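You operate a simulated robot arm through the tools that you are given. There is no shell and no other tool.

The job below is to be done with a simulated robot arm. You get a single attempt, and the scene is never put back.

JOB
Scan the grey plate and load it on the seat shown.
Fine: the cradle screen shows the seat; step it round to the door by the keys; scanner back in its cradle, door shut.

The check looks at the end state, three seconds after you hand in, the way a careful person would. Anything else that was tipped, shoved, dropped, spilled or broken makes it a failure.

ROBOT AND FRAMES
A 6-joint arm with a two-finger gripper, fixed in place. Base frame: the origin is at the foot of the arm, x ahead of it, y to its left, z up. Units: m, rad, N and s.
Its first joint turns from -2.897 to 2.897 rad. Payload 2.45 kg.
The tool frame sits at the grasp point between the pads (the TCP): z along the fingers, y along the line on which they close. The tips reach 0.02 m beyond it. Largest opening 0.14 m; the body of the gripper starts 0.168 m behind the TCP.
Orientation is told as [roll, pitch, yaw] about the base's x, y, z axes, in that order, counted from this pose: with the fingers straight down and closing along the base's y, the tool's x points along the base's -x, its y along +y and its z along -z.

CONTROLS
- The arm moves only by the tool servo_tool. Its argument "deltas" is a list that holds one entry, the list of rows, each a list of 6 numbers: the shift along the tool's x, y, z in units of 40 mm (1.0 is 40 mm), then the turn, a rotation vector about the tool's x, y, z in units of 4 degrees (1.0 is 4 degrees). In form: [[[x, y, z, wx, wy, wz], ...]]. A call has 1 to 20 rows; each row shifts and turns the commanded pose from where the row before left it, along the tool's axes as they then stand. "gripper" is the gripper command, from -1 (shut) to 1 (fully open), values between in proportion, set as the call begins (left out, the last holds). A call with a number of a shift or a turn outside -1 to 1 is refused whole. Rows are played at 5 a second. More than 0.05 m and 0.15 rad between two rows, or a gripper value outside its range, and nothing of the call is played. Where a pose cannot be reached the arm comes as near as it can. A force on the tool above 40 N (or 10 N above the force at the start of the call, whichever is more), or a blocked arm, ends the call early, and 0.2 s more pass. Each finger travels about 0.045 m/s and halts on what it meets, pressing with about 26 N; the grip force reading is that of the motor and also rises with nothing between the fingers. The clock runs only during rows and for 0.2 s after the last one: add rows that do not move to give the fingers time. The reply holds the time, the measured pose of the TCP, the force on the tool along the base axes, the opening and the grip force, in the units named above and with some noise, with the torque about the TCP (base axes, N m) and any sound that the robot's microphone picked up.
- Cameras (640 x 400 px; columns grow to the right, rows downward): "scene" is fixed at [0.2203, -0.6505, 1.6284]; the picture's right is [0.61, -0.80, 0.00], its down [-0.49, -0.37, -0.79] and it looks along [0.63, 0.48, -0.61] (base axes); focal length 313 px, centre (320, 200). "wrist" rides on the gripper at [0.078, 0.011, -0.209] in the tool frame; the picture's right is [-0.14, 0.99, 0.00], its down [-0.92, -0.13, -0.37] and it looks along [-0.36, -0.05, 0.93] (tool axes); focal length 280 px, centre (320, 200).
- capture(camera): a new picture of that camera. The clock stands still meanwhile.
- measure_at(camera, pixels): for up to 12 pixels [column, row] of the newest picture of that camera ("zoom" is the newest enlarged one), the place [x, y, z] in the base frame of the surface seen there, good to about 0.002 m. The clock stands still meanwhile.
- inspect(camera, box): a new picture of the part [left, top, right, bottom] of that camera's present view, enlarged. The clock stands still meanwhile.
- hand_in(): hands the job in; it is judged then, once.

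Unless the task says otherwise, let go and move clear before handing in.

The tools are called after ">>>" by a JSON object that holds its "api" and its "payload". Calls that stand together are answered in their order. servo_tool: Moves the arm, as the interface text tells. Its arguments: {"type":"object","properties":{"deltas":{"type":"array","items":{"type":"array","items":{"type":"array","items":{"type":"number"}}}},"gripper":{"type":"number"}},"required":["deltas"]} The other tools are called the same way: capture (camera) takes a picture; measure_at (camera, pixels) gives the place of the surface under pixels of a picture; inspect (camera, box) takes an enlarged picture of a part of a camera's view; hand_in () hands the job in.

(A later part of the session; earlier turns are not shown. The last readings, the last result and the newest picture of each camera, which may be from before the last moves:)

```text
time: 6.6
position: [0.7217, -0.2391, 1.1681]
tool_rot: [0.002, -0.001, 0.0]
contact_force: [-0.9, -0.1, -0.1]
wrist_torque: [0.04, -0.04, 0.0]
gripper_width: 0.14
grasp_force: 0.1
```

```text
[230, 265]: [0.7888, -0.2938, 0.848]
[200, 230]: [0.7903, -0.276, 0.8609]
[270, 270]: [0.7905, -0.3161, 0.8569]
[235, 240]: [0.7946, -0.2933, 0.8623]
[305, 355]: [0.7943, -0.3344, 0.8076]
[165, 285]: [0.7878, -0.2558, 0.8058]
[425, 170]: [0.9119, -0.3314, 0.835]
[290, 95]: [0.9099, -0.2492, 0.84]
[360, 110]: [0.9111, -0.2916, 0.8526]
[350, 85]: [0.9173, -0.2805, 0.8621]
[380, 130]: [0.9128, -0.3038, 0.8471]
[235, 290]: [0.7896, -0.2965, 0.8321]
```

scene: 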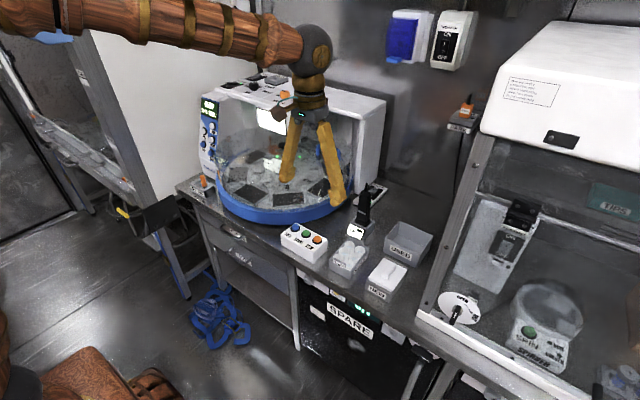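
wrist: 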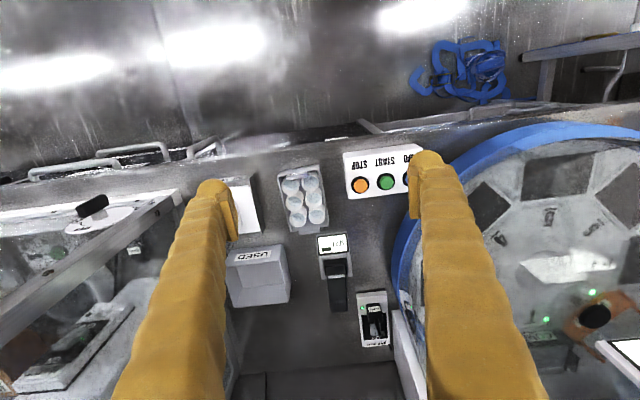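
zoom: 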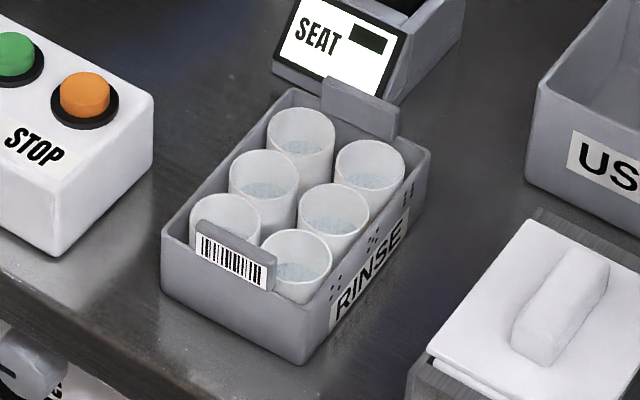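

The plate is axis-aligned: x 0.789–0.914, y -0.334 to -0.2485, rim z≈0.843, tabs to 0.862. The barcode faces -x at (0.789,-0.294,0.848). I'll zoom hard on the scanner to find its reading window.

>>> {"api": "inspect", "payload": {"camera": "scene", "box": [350, 182, 382, 240]}}

>>> {"api": "inspect", "payload": {"camera": "wrist", "box": [315, 235, 360, 320]}}

>>> {"api": "inspect", "payload": {"camera": "scene", "box": [355, 205, 375, 228]}}

```text
6.90 times, centred on (366, 211) of scene
```

zoom: 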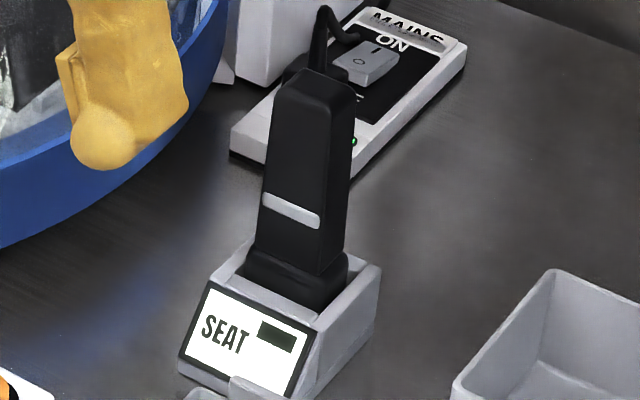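

```text
4.71 times, centred on (338, 278) of wrist
```

zoom: 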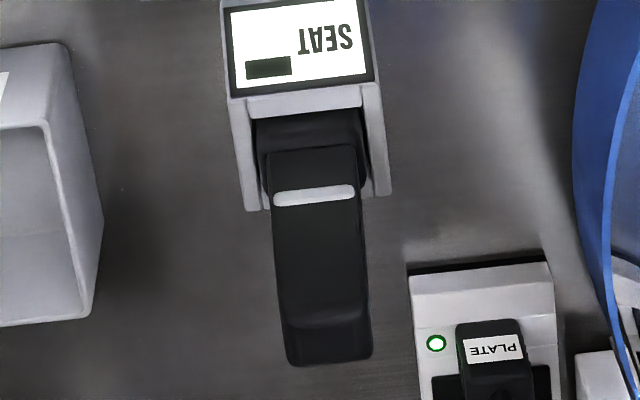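

```text
16.00 times, centred on (365, 216) of scene
```

zoom: 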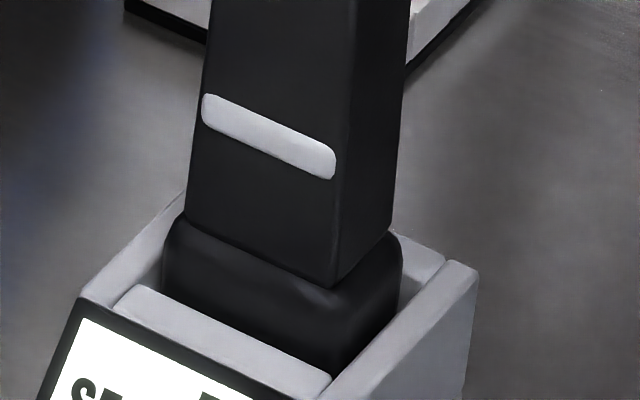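

The reading window isn't visible, so it is probably on the scanner's head, down in the cradle, pointing along the handle's axis. Scanning the -x-facing barcode would then need the tool pitched well forward. I'll test that pitch here in free air, with nothing in the gripper.

>>> {"api": "servo_tool", "payload": {"deltas": [[[0, 0, 0, 0, -1, 0], [0, 0, 0, 0, -1, 0], [0, 0, 0, 0, -1, 0], [0, 0, 0, 0, -1, 0], [0, 0, 0, 0, -1, 0], [0, 0, 0, 0, -1, 0], [0, 0, 0, 0, -1, 0], [0, 0, 0, 0, -1, 0], [0, 0, 0, 0, -1, 0], [0, 0, 0, 0, -1, 0], [0, 0, 0, 0, -1, 0], [0, 0, 0, 0, -1, 0], [0, 0, 0, 0, 0, 0], [0, 0, 0, 0, 0, 0]]]}}

>>> {"api": "capture", "payload": {"camera": "wrist"}}

>>> {"api": "capture", "payload": {"camera": "scene"}}

```text
time: 9.6
position: [0.7216, -0.2382, 1.1679]
tool_rot: [0.0, -0.839, 0.0]
contact_force: [0.3, -0.4, -0.4]
wrist_torque: [0.01, 0.04, -0.01]
gripper_width: 0.1399
grasp_force: 0.0
```

```text
taken
```

wrist: 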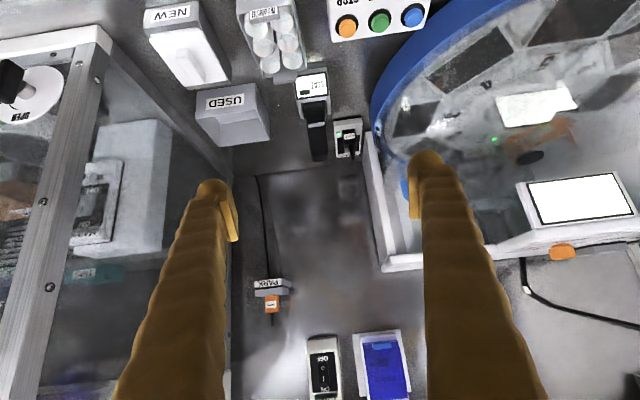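

```text
taken
```

scene: 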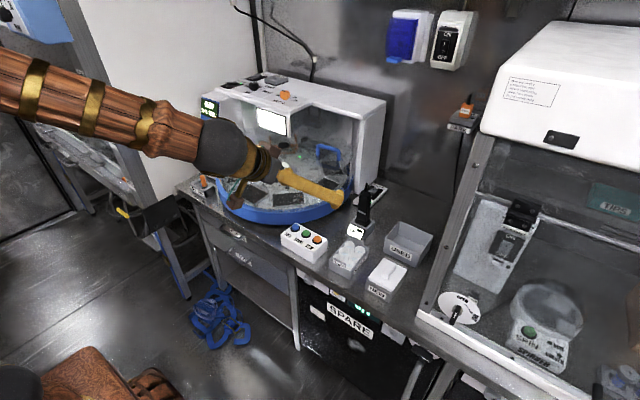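

The arm took the 48° forward pitch without trouble. I'll reduce the tilt to 24°, narrow the fingers to about 8 cm, and move to a pre-grasp point in front of and above the scanner, which is centred near (1.013,-0.2465).

>>> {"api": "servo_tool", "payload": {"deltas": [[[0, 0, 0, 0, 1, 0], [0, 0, 0, 0, 1, 0], [0, 0, 0, 0, 1, 0], [0, 0, 0, 0, 1, 0], [0, 0, 0, 0, 1, 0], [0, 0, 0, 0, 1, 0], [-0.62, -0.03, 0.7, 0, 0, 0], [-0.62, -0.03, 0.7, 0, 0, 0], [-0.62, -0.03, 0.7, 0, 0, 0], [-0.62, -0.03, 0.7, 0, 0, 0], [-0.62, -0.03, 0.7, 0, 0, 0], [-0.62, -0.03, 0.7, 0, 0, 0], [-0.62, -0.03, 0.7, 0, 0, 0], [0, 0, 0, 0, 0, 0], [0, 0, 0, 0, 0, 0]]], "gripper": 0.15}}

>>> {"api": "capture", "payload": {"camera": "wrist"}}

>>> {"api": "capture", "payload": {"camera": "scene"}}

```text
time: 12.8
position: [0.9603, -0.2473, 1.0584]
tool_rot: [-0.001, -0.418, 0.001]
contact_force: [-0.2, -0.6, -0.3]
wrist_torque: [0.0, 0.01, 0.0]
gripper_width: 0.0804
grasp_force: 0.1
```

```text
taken
```

wrist: 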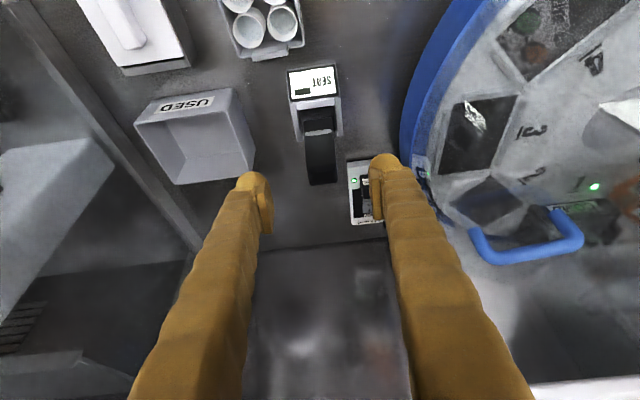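

```text
taken
```

scene: 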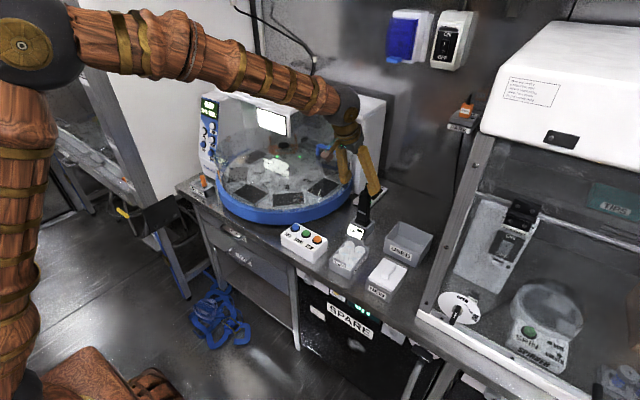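

The gripper is now above and in front of the scanner, which shows at wrist px (320,155). I'll look at the door from this viewpoint and re-measure the scanner top before gripping.

>>> {"api": "inspect", "payload": {"camera": "wrist", "box": [400, 40, 640, 290]}}

>>> {"api": "inspect", "payload": {"camera": "wrist", "box": [270, 55, 380, 200]}}

>>> {"api": "measure_at", "payload": {"camera": "zoom", "pixels": [[305, 220], [330, 240], [310, 340], [280, 270], [360, 270], [320, 200], [290, 200], [350, 200], [318, 300], [270, 340], [375, 340], [320, 355]]}}

```text
1.60 times, centred on (520, 165) of wrist
```

zoom: 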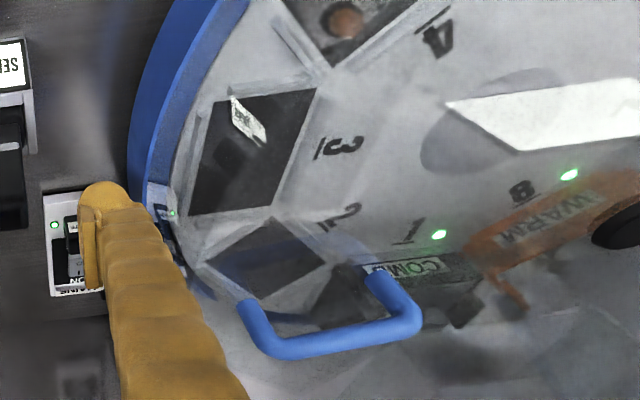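

```text
2.76 times, centred on (325, 128) of wrist
```

zoom: 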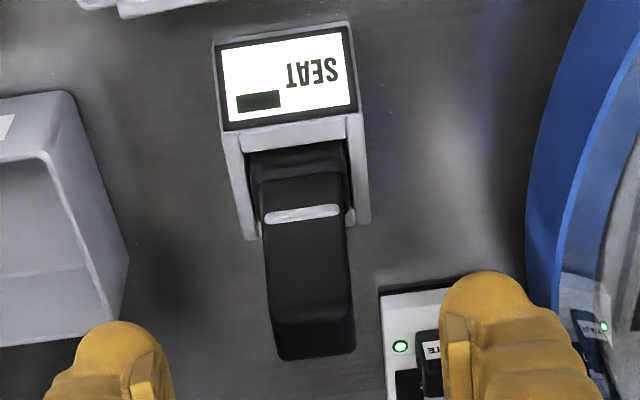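

```text
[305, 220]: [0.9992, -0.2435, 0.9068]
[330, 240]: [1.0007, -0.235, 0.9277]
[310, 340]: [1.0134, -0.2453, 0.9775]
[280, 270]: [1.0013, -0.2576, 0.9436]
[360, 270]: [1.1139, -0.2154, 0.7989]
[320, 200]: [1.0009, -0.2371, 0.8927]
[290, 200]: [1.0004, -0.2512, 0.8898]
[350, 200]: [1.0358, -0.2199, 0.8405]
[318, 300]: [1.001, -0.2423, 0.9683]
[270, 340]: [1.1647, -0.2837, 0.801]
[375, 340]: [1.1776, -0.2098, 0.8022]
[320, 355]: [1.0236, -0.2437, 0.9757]
```

The scanner top is at z≈0.977 with its centre near (1.013,-0.2455). The grasp point at z≈0.94 is straight ahead along the tool axis, so I'll advance 130 mm and then close.

>>> {"api": "servo_tool", "payload": {"deltas": [[[0, 0.01, 0.54, 0, 0, 0], [0, 0.01, 0.54, 0, 0, 0], [0, 0.01, 0.54, 0, 0, 0], [0, 0, 0.54, 0, 0, 0], [0, 0, 0.54, 0, 0, 0], [0, 0, 0.54, 0, 0, 0], [0, 0, 0, 0, 0, 0], [0, 0, 0, 0, 0, 0]]]}}

>>> {"api": "capture", "payload": {"camera": "wrist"}}

>>> {"api": "inspect", "payload": {"camera": "scene", "box": [320, 150, 420, 240]}}

```text
time: 14.6
position: [1.012, -0.2447, 0.9417]
tool_rot: [0.001, -0.418, -0.001]
contact_force: [0.6, 0.4, 0.9]
wrist_torque: [-0.02, -0.01, -0.01]
gripper_width: 0.0802
grasp_force: 0.1
```

```text
taken
```

wrist: 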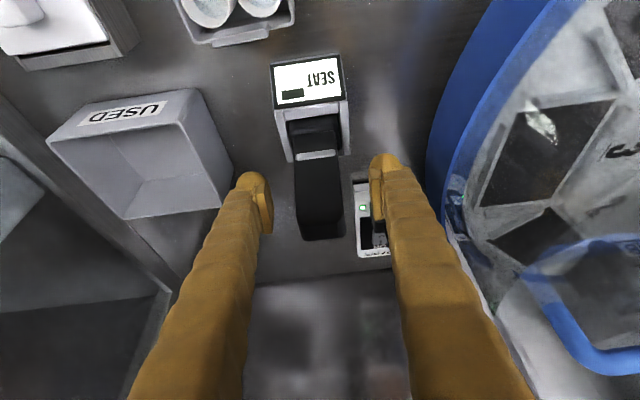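

```text
4.44 times, centred on (370, 195) of scene
```

zoom: 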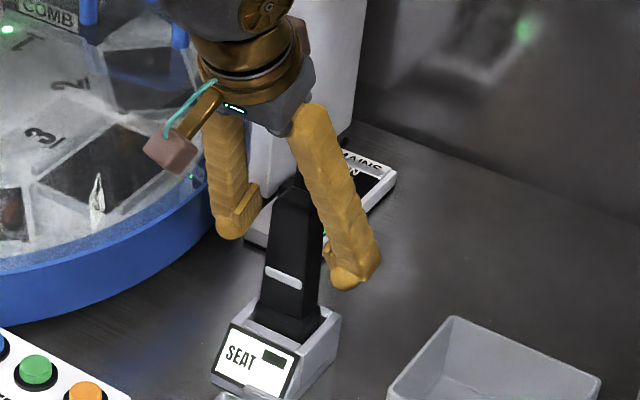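

The fingers straddle the scanner handle (wrist px 320,180) evenly. I'll close the gripper.

>>> {"api": "servo_tool", "payload": {"deltas": [[[0, 0, 0, 0, 0, 0], [0, 0, 0, 0, 0, 0], [0, 0, 0, 0, 0, 0], [0, 0, 0, 0, 0, 0], [0, 0, 0, 0, 0, 0], [0, 0, 0, 0, 0, 0]]], "gripper": -1}}

>>> {"api": "inspect", "payload": {"camera": "scene", "box": [320, 150, 420, 240]}}

```text
time: 16.0
position: [1.0128, -0.2437, 0.942]
tool_rot: [0.001, -0.42, -0.001]
contact_force: [0.0, -0.2, 0.0]
wrist_torque: [-0.01, -0.01, 0.03]
gripper_width: 0.0363
grasp_force: 25.9
```

```text
4.44 times, centred on (370, 195) of scene
```

zoom: 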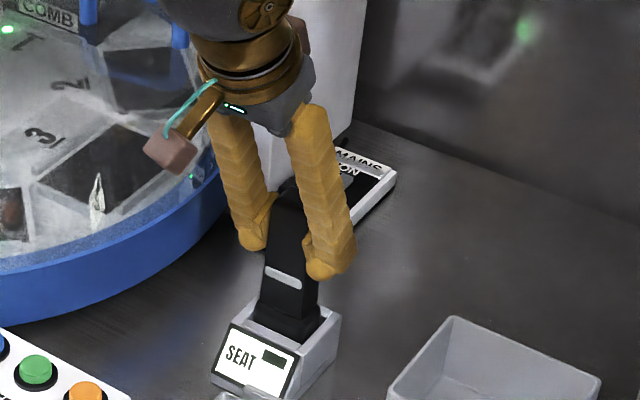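

The scanner is held at 36 mm width with 26 N. I'll note the pose (1.0128,-0.2437,0.942, pitch -0.42) for putting it back, and lift straight up slowly.

>>> {"api": "servo_tool", "payload": {"deltas": [[[-0.1, 0, -0.23, 0, 0, 0], [-0.15, 0, -0.34, 0, 0, 0], [-0.2, 0, -0.45, 0, 0, 0], [-0.2, 0, -0.45, 0, 0, 0], [-0.2, 0, -0.45, 0, 0, 0], [-0.2, 0, -0.45, 0, 0, 0], [-0.2, 0, -0.45, 0, 0, 0], [0, 0, 0, 0, 0, 0]]]}}

>>> {"api": "capture", "payload": {"camera": "wrist"}}

>>> {"api": "inspect", "payload": {"camera": "scene", "box": [320, 120, 420, 240]}}

```text
time: 17.8
position: [1.0127, -0.2467, 1.0658]
tool_rot: [0.0, -0.419, 0.001]
contact_force: [0.3, 0.2, -1.9]
wrist_torque: [-0.02, -0.02, 0.03]
gripper_width: 0.0361
grasp_force: 26.1
```

```text
taken
```

wrist: 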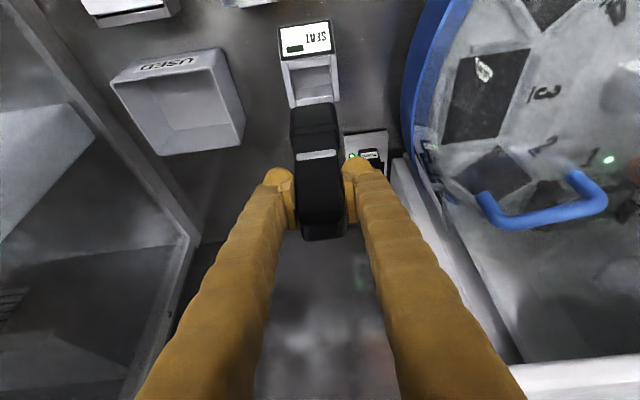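

```text
3.33 times, centred on (370, 180) of scene
```

zoom: 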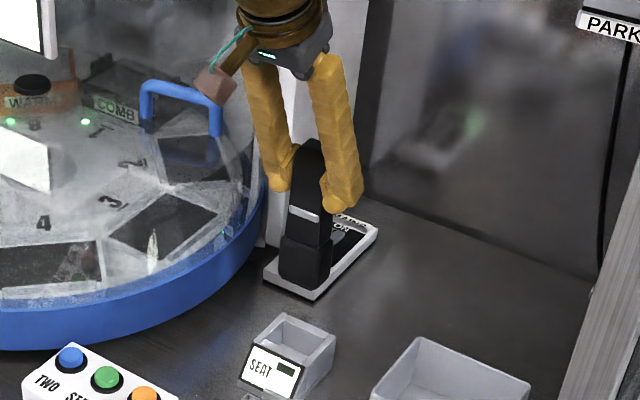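

The scanner is out, with its head at the lower end and the cradle pocket empty. I'll carry it high back over the bench front, in line with the barcode, and begin pitching it forward.

>>> {"api": "servo_tool", "payload": {"deltas": [[[0.71, -0.12, -0.45, 0, 0, 0], [0.71, -0.12, -0.45, 0, 0, 0], [0.71, -0.12, -0.45, 0, 0, 0], [0.71, -0.12, -0.45, 0, 0, 0], [0.71, -0.12, -0.45, 0, 0, 0], [0.71, -0.12, -0.45, 0, 0, 0], [0.71, -0.12, -0.45, 0, 0, 0], [0.71, -0.12, -0.45, 0, 0, 0], [0.71, -0.12, -0.45, 0, 0, 0], [0.71, -0.12, -0.45, 0, 0, 0], [0, 0, 0, 0, -1, 0], [0, 0, 0, 0, -1, 0], [0, 0, 0, 0, -1, 0], [0, 0, 0, 0, -1, 0], [0, 0, 0, 0, -1, 0], [0, 0, 0, 0, -1, 0], [0, 0, 0, 0, 0, 0]]]}}

>>> {"api": "capture", "payload": {"camera": "wrist"}}

>>> {"api": "capture", "payload": {"camera": "scene"}}

```text
time: 21.4
position: [0.6806, -0.2946, 1.114]
tool_rot: [0.0, -0.838, 0.0]
contact_force: [-0.4, -0.6, -1.2]
wrist_torque: [-0.02, 0.05, -0.01]
gripper_width: 0.036
grasp_force: 25.3
```

```text
taken
```

wrist: 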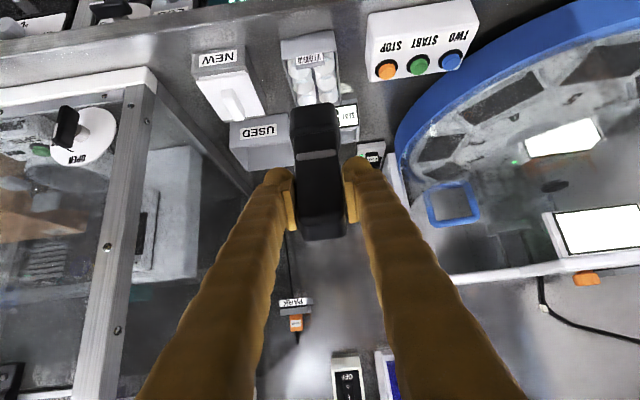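

```text
taken
```

scene: 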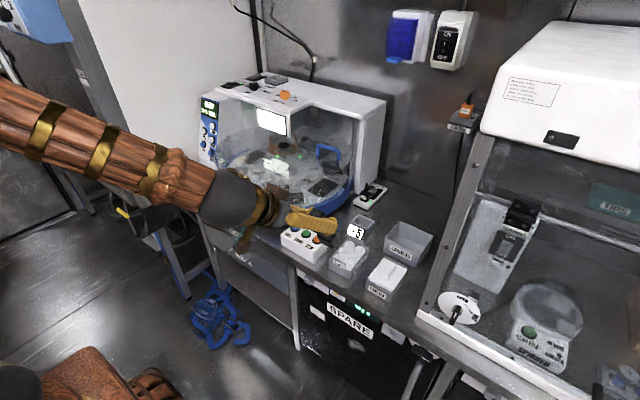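

Something changed near the cradle screen at scene (356,231), so I'll enlarge it.

>>> {"api": "inspect", "payload": {"camera": "scene", "box": [335, 205, 385, 250]}}

>>> {"api": "inspect", "payload": {"camera": "scene", "box": [260, 180, 360, 260]}}

>>> {"api": "inspect", "payload": {"camera": "wrist", "box": [260, 30, 380, 150]}}

```text
8.89 times, centred on (360, 228) of scene
```

zoom: 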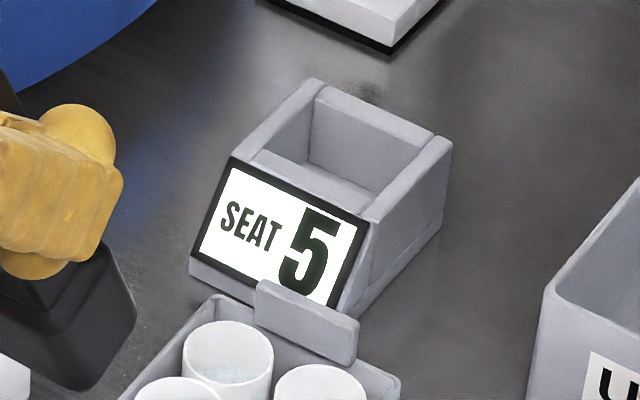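

```text
5.00 times, centred on (310, 220) of scene
```

zoom: 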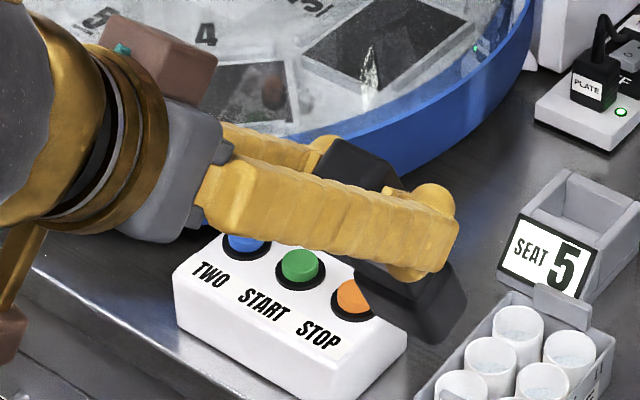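

```text
3.33 times, centred on (320, 90) of wrist
```

zoom: 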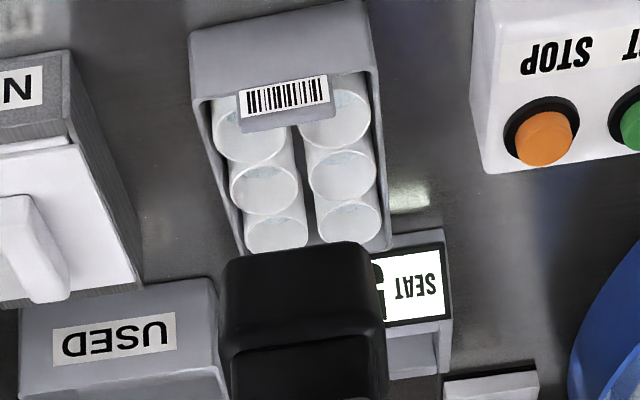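

The screen now reads SEAT 5, because the beam crossed the plate's barcode during the tilt. I'll retrace the exact path to return the scanner above its cradle.

>>> {"api": "servo_tool", "payload": {"deltas": [[[0, 0, 0, 0, 1, 0], [0, 0, 0, 0, 1, 0], [0, 0, 0, 0, 1, 0], [0, 0, 0, 0, 1, 0], [0, 0, 0, 0, 1, 0], [0, 0, 0, 0, 1, 0], [-0.71, 0.12, 0.45, 0, 0, 0], [-0.71, 0.12, 0.45, 0, 0, 0], [-0.71, 0.12, 0.45, 0, 0, 0], [-0.71, 0.12, 0.45, 0, 0, 0], [-0.71, 0.12, 0.45, 0, 0, 0], [-0.71, 0.12, 0.45, 0, 0, 0], [-0.71, 0.12, 0.45, 0, 0, 0], [-0.71, 0.12, 0.45, 0, 0, 0], [-0.71, 0.12, 0.45, 0, 0, 0], [-0.71, 0.12, 0.45, 0, 0, 0], [0, 0, 0, 0, 0, 0], [0, 0, 0, 0, 0, 0]]]}}

>>> {"api": "capture", "payload": {"camera": "wrist"}}

>>> {"api": "inspect", "payload": {"camera": "scene", "box": [320, 140, 420, 240]}}

```text
time: 25.2
position: [1.0118, -0.2463, 1.0662]
tool_rot: [-0.001, -0.417, -0.001]
contact_force: [0.1, -0.3, -0.5]
wrist_torque: [0.03, -0.01, 0.02]
gripper_width: 0.0364
grasp_force: 26.5
```

```text
taken
```

wrist: 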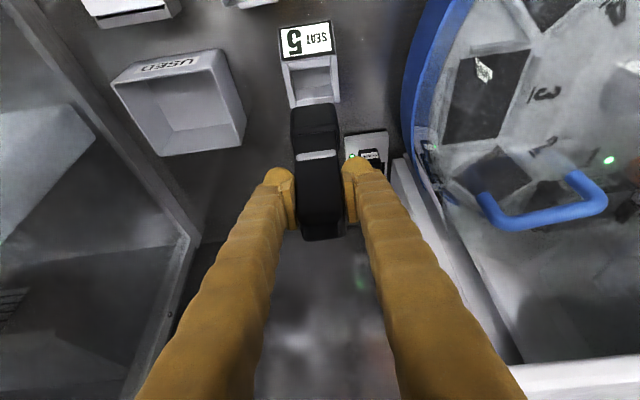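

```text
4.00 times, centred on (370, 190) of scene
```

zoom: 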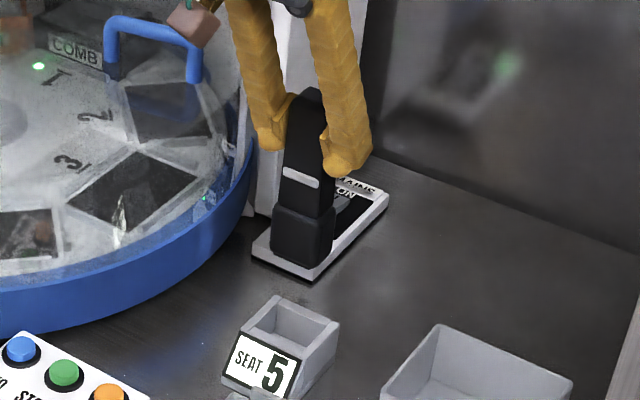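

The wrist picture matches the one taken right after lifting, so the grip hasn't slipped. I'll lower straight down the same way, slowing near the bottom.

>>> {"api": "servo_tool", "payload": {"deltas": [[[0.2, 0, 0.45, 0, 0, 0], [0.2, 0, 0.45, 0, 0, 0], [0.2, 0, 0.45, 0, 0, 0], [0.2, 0, 0.45, 0, 0, 0], [0.2, 0, 0.45, 0, 0, 0], [0.1, 0, 0.23, 0, 0, 0], [0.05, 0, 0.11, 0, 0, 0], [0.05, 0, 0.115, 0, 0, 0], [0.05, 0, 0.115, 0, 0, 0], [0, 0, 0, 0, 0, 0], [0, 0, 0, 0, 0, 0]]]}}

>>> {"api": "inspect", "payload": {"camera": "scene", "box": [320, 150, 420, 240]}}

>>> {"api": "capture", "payload": {"camera": "wrist"}}

```text
time: 27.6
position: [1.0125, -0.2449, 0.9416]
tool_rot: [0.0, -0.418, 0.001]
contact_force: [0.1, 0.2, 3.1]
wrist_torque: [0.02, -0.03, 0.0]
gripper_width: 0.0362
grasp_force: 25.9
```

```text
4.44 times, centred on (370, 195) of scene
```

zoom: 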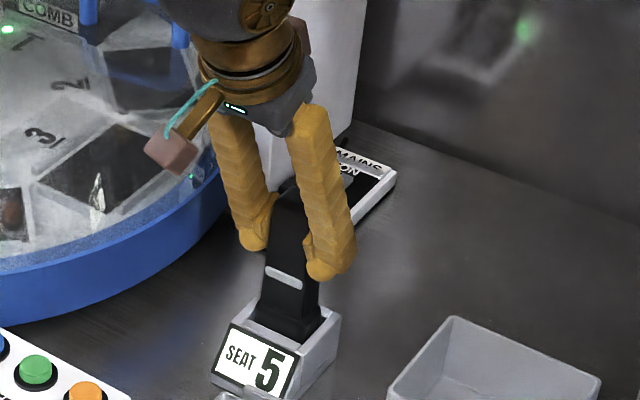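

```text
taken
```

wrist: 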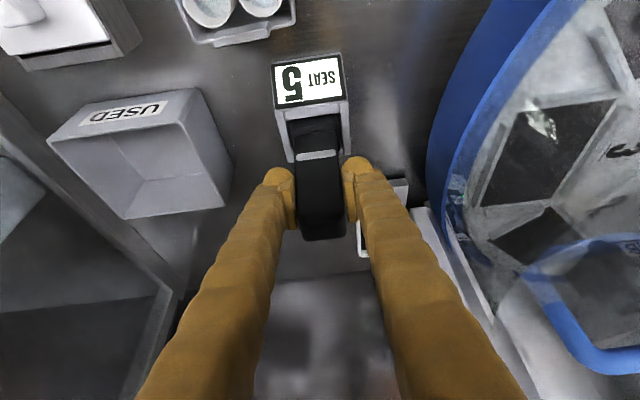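

The scanner is back in the cradle (3 N of seating force, same picture as before). I'll open to 8 cm and back out along the tool axis.

>>> {"api": "servo_tool", "payload": {"deltas": [[[0, 0, 0, 0, 0, 0], [0, 0, 0, 0, 0, 0], [0, 0, 0, 0, 0, 0], [0, 0, 0, 0, 0, 0], [0, 0, -0.54, 0, 0, 0], [0, 0, -0.54, 0, 0, 0], [0, 0, -0.54, 0, 0, 0], [0, 0, -0.54, 0, 0, 0], [0, 0, -0.54, 0, 0, 0], [0, 0, -0.8, 0, 0, 0], [0, 0, -0.8, 0, 0, 0], [0, 0, 0, 0, 0, 0]]], "gripper": 0.15}}

>>> {"api": "capture", "payload": {"camera": "wrist"}}

>>> {"api": "capture", "payload": {"camera": "scene"}}

>>> {"api": "inspect", "payload": {"camera": "scene", "box": [330, 170, 400, 245]}}

>>> {"api": "inspect", "payload": {"camera": "scene", "box": [190, 90, 240, 170]}}

>>> {"api": "inspect", "payload": {"camera": "scene", "box": [210, 130, 360, 230]}}

```text
time: 30.2
position: [0.9421, -0.2456, 1.0984]
tool_rot: [0.001, -0.42, -0.001]
contact_force: [-0.3, -0.7, 0.0]
wrist_torque: [0.0, 0.03, -0.03]
gripper_width: 0.0806
grasp_force: 0.0
```

```text
taken
```

wrist: 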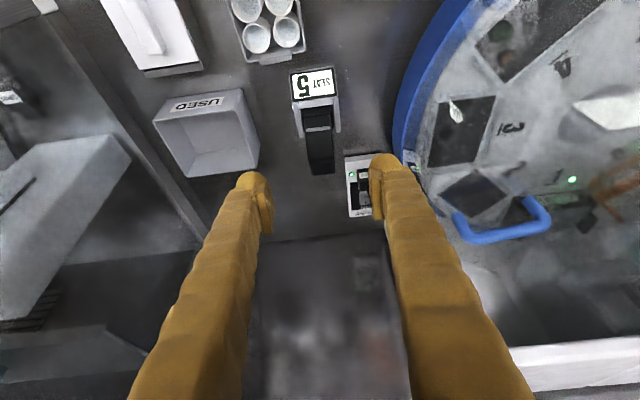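

```text
taken
```

scene: 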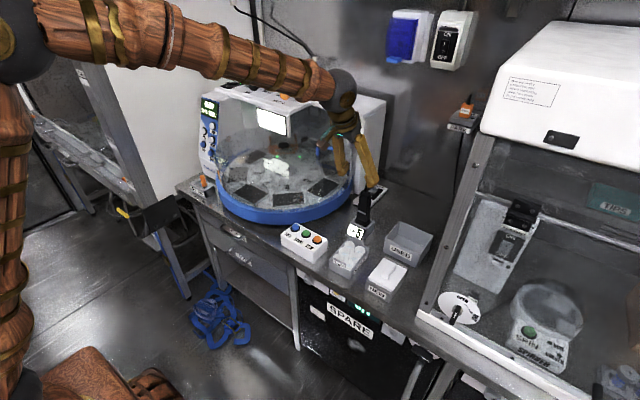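

```text
5.33 times, centred on (365, 208) of scene
```

zoom: 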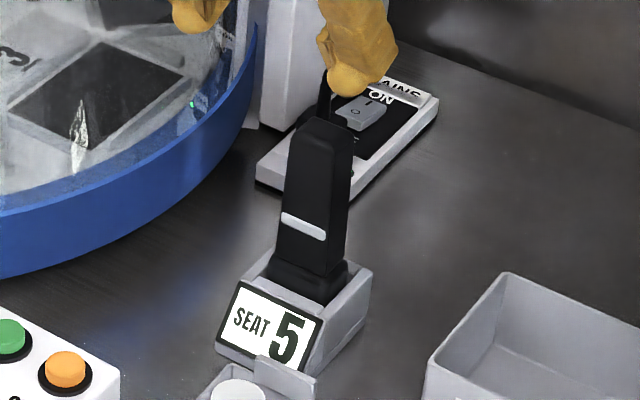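

```text
5.00 times, centred on (215, 130) of scene
```

zoom: 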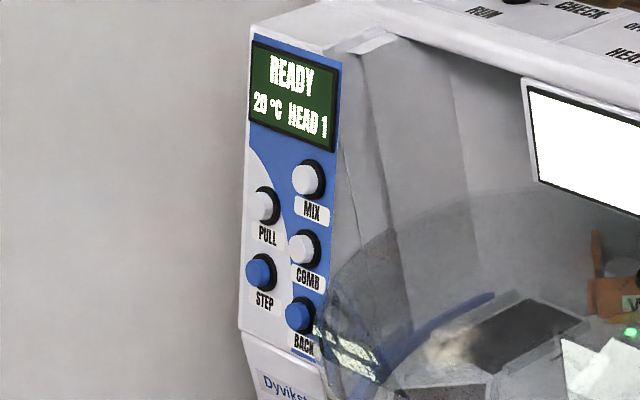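

```text
4.00 times, centred on (285, 180) of scene
```

zoom: 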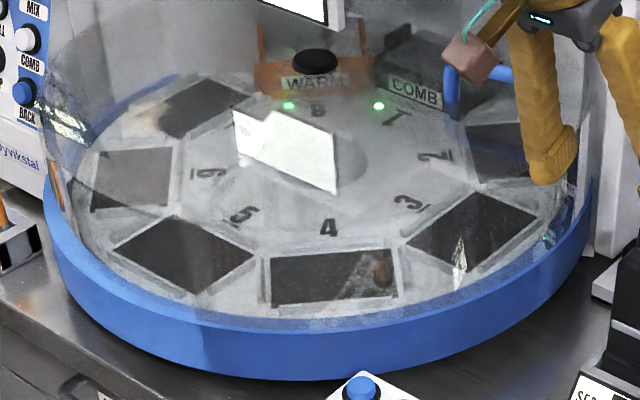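

The scanner is seated and the screen shows SEAT 5. Next I'll go high over the hood to find the exact opening edges and which seat position the door serves.

>>> {"api": "servo_tool", "payload": {"deltas": [[[0, 0, -0.8, 0, 1, 0], [0, 0, -0.8, 0, 1, 0], [0, 0, -0.8, 0, 1, 0], [0, 0, -0.8, 0, 1, 0], [0, 0, -0.8, 0, 1, 0], [0, 0, -0.8, 0, 1, 0], [0, 0.9, 0, 0, 0, 0], [0, 0.9, 0, 0, 0, 0], [0, 0.9, 0, 0, 0, 0], [0, 0.9, 0, 0, 0, 0], [0, 0.9, 0, 0, 0, 0], [0, 0.9, 0, 0, 0, 0], [0, 0, 0, 0, 0, 0], [0, 0, 0, 0, 0, 0]]], "gripper": 1}}

>>> {"api": "capture", "payload": {"camera": "wrist"}}

>>> {"api": "inspect", "payload": {"camera": "wrist", "box": [220, 60, 420, 260]}}

>>> {"api": "measure_at", "payload": {"camera": "scene", "pixels": [[250, 212], [255, 213], [260, 214], [265, 214], [275, 213], [282, 211], [290, 212], [300, 211], [220, 178], [228, 192], [238, 203], [350, 180]]}}

```text
time: 33.2
position: [0.8991, -0.0291, 1.2826]
tool_rot: [0.0, -0.001, 0.001]
contact_force: [0.1, -0.3, 0.1]
wrist_torque: [0.01, -0.02, 0.0]
gripper_width: 0.1402
grasp_force: 0.1
```

```text
taken
```

wrist: 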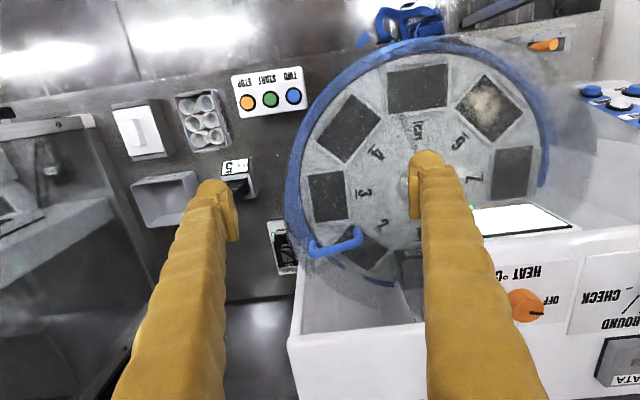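

```text
2.00 times, centred on (320, 160) of wrist
```

zoom: 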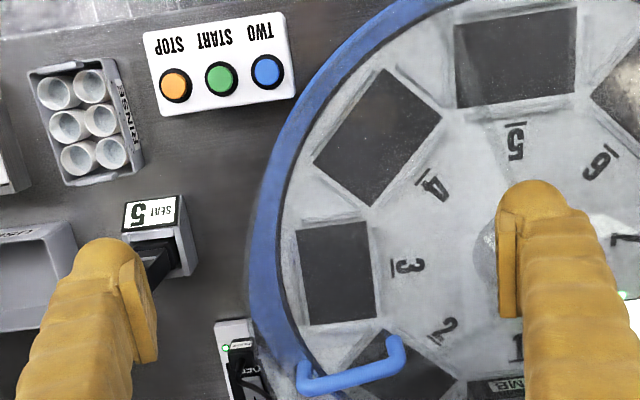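

```text
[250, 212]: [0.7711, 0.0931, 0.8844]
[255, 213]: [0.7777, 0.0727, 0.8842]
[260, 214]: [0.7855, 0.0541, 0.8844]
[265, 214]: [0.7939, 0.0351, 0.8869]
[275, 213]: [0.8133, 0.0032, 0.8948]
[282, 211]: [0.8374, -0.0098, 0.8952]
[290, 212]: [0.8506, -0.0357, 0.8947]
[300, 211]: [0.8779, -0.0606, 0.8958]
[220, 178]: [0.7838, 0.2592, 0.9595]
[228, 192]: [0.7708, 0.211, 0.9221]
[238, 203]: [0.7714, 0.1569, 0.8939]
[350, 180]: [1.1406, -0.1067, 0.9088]
```

This view shows seats 3, 4 and 5 clearly, with the handle over seat 2. I'll enlarge around the hood top for panel edges.

>>> {"api": "inspect", "payload": {"camera": "wrist", "box": [290, 40, 410, 115]}}

>>> {"api": "inspect", "payload": {"camera": "wrist", "box": [380, 30, 560, 145]}}

>>> {"api": "inspect", "payload": {"camera": "wrist", "box": [280, 110, 420, 200]}}

>>> {"api": "inspect", "payload": {"camera": "wrist", "box": [280, 190, 420, 300]}}

>>> {"api": "inspect", "payload": {"camera": "wrist", "box": [450, 100, 600, 220]}}

```text
5.33 times, centred on (350, 78) of wrist
```

zoom: 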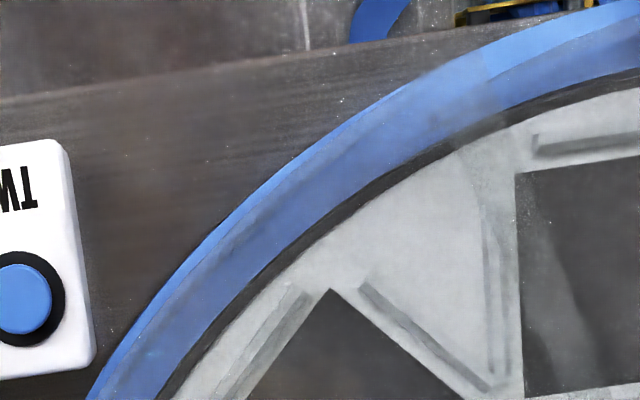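

```text
3.48 times, centred on (470, 88) of wrist
```

zoom: 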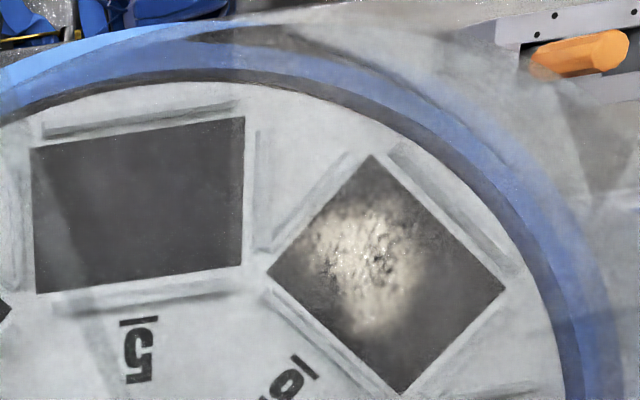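

```text
4.44 times, centred on (350, 155) of wrist
```

zoom: 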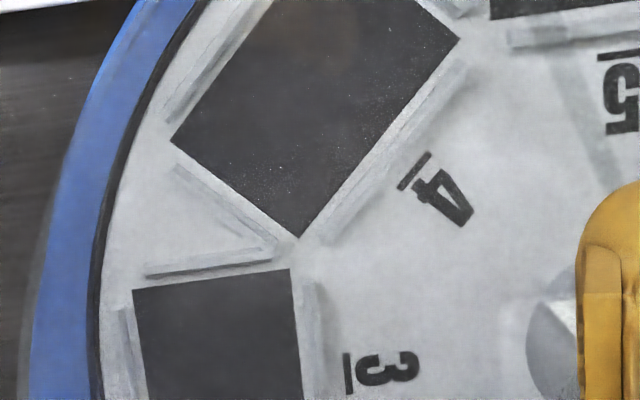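

```text
3.64 times, centred on (350, 245) of wrist
```

zoom: 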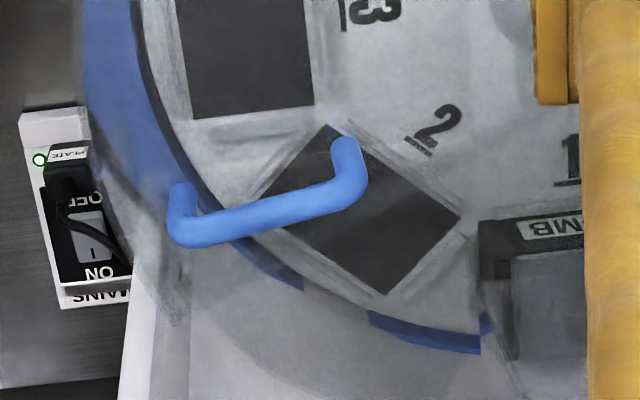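

```text
3.33 times, centred on (525, 160) of wrist
```

zoom: 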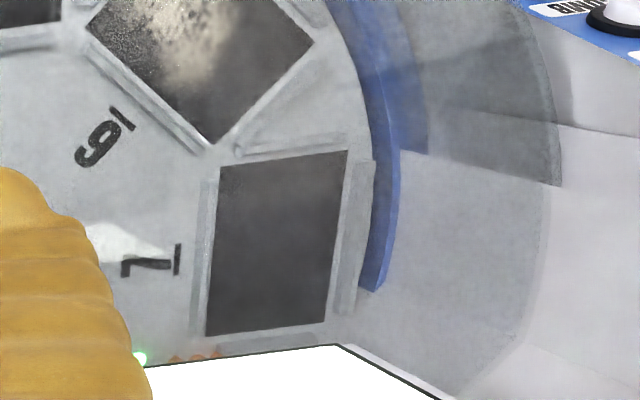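

A faint radial edge crosses the left part of seat 5 from the ring step at wrist (381,55), which matches the door edge near -160°. I'll measure the seat pad corners and number marks to get exact seat angles.

>>> {"api": "measure_at", "payload": {"camera": "wrist", "pixels": [[350, 96], [378, 120], [348, 161], [319, 141], [309, 178], [342, 173], [346, 216], [313, 220], [389, 73], [446, 66], [445, 105], [391, 112]]}}

>>> {"api": "measure_at", "payload": {"camera": "wrist", "pixels": [[375, 130], [360, 150], [381, 57], [376, 60], [386, 60], [370, 75], [400, 100], [395, 125], [335, 80], [310, 110], [330, 200], [292, 170]]}}

>>> {"api": "measure_at", "payload": {"camera": "wrist", "pixels": [[330, 260], [345, 270], [360, 260], [380, 270], [320, 255], [315, 270], [340, 290], [370, 180], [385, 150], [400, 140], [370, 110], [330, 165]]}}

```text
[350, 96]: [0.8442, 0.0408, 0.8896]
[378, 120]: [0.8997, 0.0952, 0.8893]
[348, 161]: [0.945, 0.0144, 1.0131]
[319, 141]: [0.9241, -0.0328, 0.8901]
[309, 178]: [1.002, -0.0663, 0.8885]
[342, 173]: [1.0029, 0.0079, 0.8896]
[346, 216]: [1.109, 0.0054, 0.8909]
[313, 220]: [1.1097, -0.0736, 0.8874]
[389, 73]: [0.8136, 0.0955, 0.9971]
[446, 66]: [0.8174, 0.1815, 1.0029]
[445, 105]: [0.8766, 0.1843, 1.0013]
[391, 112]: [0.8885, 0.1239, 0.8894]
```

```text
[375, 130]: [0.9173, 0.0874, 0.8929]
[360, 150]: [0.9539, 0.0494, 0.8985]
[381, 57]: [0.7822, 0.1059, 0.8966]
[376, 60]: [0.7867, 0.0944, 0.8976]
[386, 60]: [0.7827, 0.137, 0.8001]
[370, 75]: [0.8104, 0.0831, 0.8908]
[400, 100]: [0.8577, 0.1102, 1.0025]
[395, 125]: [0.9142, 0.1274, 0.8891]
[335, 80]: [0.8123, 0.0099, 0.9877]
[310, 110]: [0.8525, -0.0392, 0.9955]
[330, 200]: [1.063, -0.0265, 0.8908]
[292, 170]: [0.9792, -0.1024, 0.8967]
```

```text
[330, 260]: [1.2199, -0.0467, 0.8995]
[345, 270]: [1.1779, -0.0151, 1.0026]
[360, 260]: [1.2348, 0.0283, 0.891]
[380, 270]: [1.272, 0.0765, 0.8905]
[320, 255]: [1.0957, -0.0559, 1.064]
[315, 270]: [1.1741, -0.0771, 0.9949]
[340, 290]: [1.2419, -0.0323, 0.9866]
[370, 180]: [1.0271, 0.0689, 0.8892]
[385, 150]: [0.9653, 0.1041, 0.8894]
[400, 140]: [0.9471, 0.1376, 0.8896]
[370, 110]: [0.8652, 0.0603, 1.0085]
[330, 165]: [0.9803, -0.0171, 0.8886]
```

Seats 3 and 4 are centred near (1.056,-0.032) and (0.912,0.031), so the seats lie at -90° and -135° about a hub at (1.05,0.17), with seat 5 at 180°. I'll test whether a vertical tool can reach over the door handle, staying high.

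>>> {"api": "servo_tool", "payload": {"deltas": [[[-0.93, 0, 0.15, 0, 0, 0], [-0.93, 0, 0.15, 0, 0, 0], [-0.93, 0, 0.15, 0, 0, 0], [-0.93, 0, 0.15, 0, 0, 0], [-0.93, 0, 0.15, 0, 0, 0], [0, 0, 0, 0, 0, 0], [0, 0, 0, 0, 0, 0]]]}}

>>> {"api": "capture", "payload": {"camera": "scene"}}

>>> {"api": "capture", "payload": {"camera": "wrist"}}

```text
time: 34.8
position: [1.0817, -0.0307, 1.2547]
tool_rot: [-0.001, 0.002, 0.0]
contact_force: [-0.4, -0.2, -0.8]
wrist_torque: [-0.02, 0.03, 0.01]
gripper_width: 0.14
grasp_force: 0.1
```

```text
taken
```

scene: 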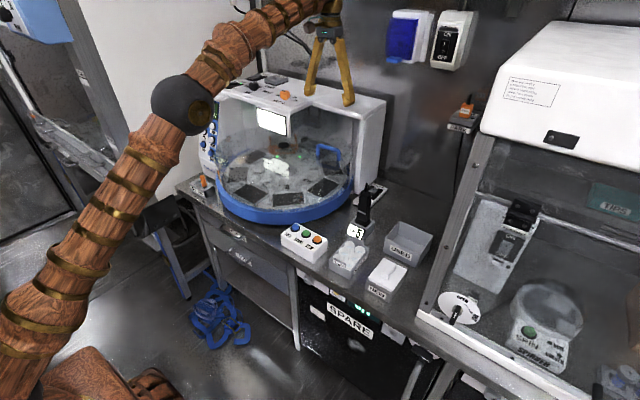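

```text
taken
```

wrist: 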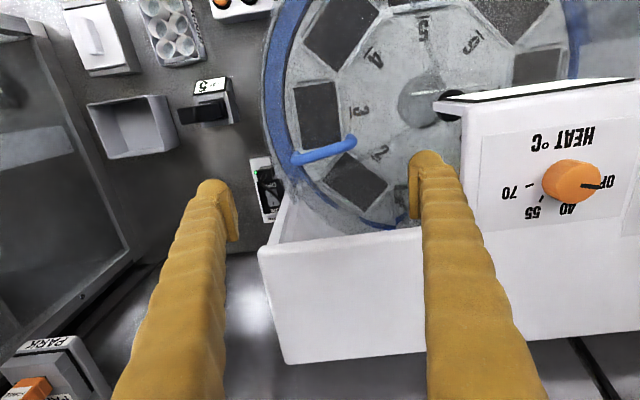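

The vertical tool reached x=1.08, above the handle. I'll re-measure the handle bar from here and check for hood edges from this steeper angle.

>>> {"api": "inspect", "payload": {"camera": "wrist", "box": [260, 60, 440, 240]}}

>>> {"api": "measure_at", "payload": {"camera": "wrist", "pixels": [[298, 158], [310, 155], [325, 152], [340, 147], [350, 142], [351, 137], [294, 155], [330, 190], [380, 180], [370, 140], [300, 220], [410, 225]]}}

>>> {"api": "inspect", "payload": {"camera": "wrist", "box": [280, 100, 380, 190]}}

```text
2.22 times, centred on (350, 150) of wrist
```

zoom: 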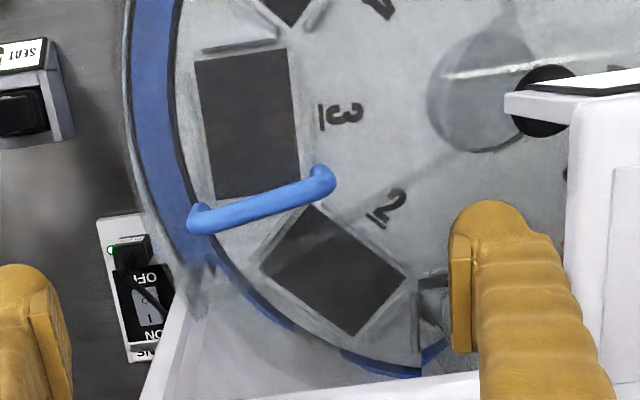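

```text
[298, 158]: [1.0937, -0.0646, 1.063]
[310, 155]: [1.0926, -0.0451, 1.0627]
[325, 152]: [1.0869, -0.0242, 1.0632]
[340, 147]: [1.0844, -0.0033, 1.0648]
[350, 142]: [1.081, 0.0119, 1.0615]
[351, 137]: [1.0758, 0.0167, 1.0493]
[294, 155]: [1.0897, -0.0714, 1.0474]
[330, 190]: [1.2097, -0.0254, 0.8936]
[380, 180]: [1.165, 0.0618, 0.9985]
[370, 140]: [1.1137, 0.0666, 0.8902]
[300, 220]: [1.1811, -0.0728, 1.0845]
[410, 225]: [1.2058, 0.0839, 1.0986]
```

```text
4.44 times, centred on (330, 145) of wrist
```

zoom: 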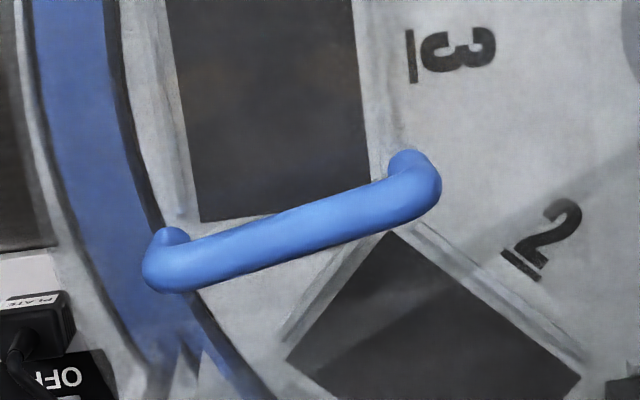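

A second radial edge is visible right of the handle, from the hub through "2" to about (1.155,-0.082), roughly -67°. So the door is a 90° sector from about -157° to -67°, covering the positions now held by seats 4 and 3. Seat 5 needs one step of +45°, so I'll check the surroundings of the key panel before going there.

>>> {"api": "measure_at", "payload": {"camera": "scene", "pixels": [[150, 100], [240, 60], [100, 30], [180, 170], [110, 130], [130, 190], [160, 60], [200, 130], [30, 30], [85, 170], [140, 210], [250, 75]]}}

>>> {"api": "measure_at", "payload": {"camera": "scene", "pixels": [[203, 144], [210, 152], [203, 131], [212, 140], [212, 126], [205, 100], [207, 112], [200, 155], [208, 165], [204, 145], [215, 155], [198, 150]]}}

>>> {"api": "servo_tool", "payload": {"deltas": [[[0.95, 0, -0.1, 0, 0, 0], [0.95, 0, -0.1, 0, 0, 0], [0.95, 0, -0.1, 0, 0, 0], [0.95, 0, -0.1, 0, 0, 0], [0.95, 0, -0.1, 0, 0, 0], [0.95, 0, -0.1, 0, 0, 0], [0.95, 0, -0.1, 0, 0, 0], [0.95, 0, -0.1, 0, 0, 0], [0.95, 0, -0.1, 0, 0, 0], [0.95, 0, -0.1, 0, 0, 0], [0, 0, 0, 0, 0, 0]]], "gripper": -1}}

```text
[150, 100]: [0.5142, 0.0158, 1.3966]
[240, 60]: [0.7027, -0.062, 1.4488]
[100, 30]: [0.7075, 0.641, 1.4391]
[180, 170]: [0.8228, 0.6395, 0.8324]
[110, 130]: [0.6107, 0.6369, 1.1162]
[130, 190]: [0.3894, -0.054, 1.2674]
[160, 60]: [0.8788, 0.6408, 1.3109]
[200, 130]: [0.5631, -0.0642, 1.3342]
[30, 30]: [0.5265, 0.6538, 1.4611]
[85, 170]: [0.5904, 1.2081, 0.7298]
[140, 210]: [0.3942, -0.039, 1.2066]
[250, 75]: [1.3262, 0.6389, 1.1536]
```

```text
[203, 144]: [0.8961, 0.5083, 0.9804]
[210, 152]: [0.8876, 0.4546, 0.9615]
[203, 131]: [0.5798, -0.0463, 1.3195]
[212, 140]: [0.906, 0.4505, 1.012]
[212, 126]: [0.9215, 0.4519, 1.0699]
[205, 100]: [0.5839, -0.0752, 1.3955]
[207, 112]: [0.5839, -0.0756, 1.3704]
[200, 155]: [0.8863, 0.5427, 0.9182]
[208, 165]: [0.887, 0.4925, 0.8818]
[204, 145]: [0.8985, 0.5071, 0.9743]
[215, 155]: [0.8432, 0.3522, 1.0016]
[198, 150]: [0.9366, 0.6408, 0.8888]
```

```text
time: 37.2
position: [0.7014, -0.0304, 1.2938]
tool_rot: [0.0, 0.0, 0.0]
contact_force: [0.4, -0.5, 0.1]
wrist_torque: [-0.02, 0.01, 0.04]
gripper_width: 0.0003
grasp_force: 26.3
```

The wall to the left is at y≈0.64, so there is room at the panel, where STEP is near (0.896,0.508,0.98). I'll move across to y≈0.48 and pitch forward for a close look.

>>> {"api": "servo_tool", "payload": {"deltas": [[[0, 0.98, 0, 0, 0, 0], [0, 0.98, 0, 0, 0, 0], [0, 0.98, 0, 0, 0, 0], [0, 0.98, 0, 0, 0, 0], [0, 0.98, 0, 0, 0, 0], [0, 0.98, 0, 0, 0, 0], [0, 0.98, 0, 0, 0, 0], [0, 0.98, 0, 0, 0, 0], [0, 0.98, 0, 0, 0, 0], [0, 0.98, 0, 0, 0, 0], [0, 0.98, 0, 0, 0, 0], [0, 0.98, 0, 0, 0, 0], [0, 0.8, 0, 0, -1, 0], [0, 0, 0, 0, -1, 0], [0, 0, 0, 0, -1, 0], [0, 0, 0, 0, -1, 0], [0, 0, 0, 0, -1, 0], [0, 0, 0, 0, -1, 0], [0, 0, 0, 0, 0, 0]]]}}

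>>> {"api": "capture", "payload": {"camera": "wrist"}}

>>> {"api": "capture", "payload": {"camera": "scene"}}

```text
time: 41.2
position: [0.7037, 0.4734, 1.2931]
tool_rot: [0.0, -0.418, 0.0]
contact_force: [0.2, -0.6, -0.7]
wrist_torque: [-0.04, 0.04, -0.01]
gripper_width: 0.0
grasp_force: 25.5
```

```text
taken
```

wrist: 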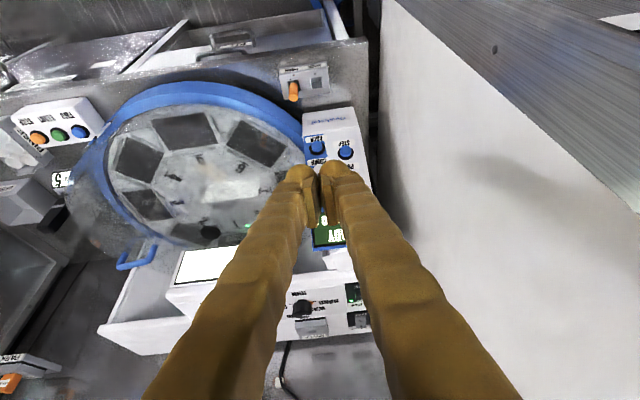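

```text
taken
```

scene: 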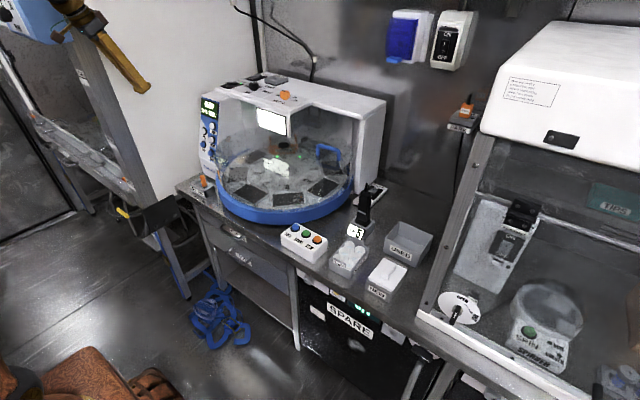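

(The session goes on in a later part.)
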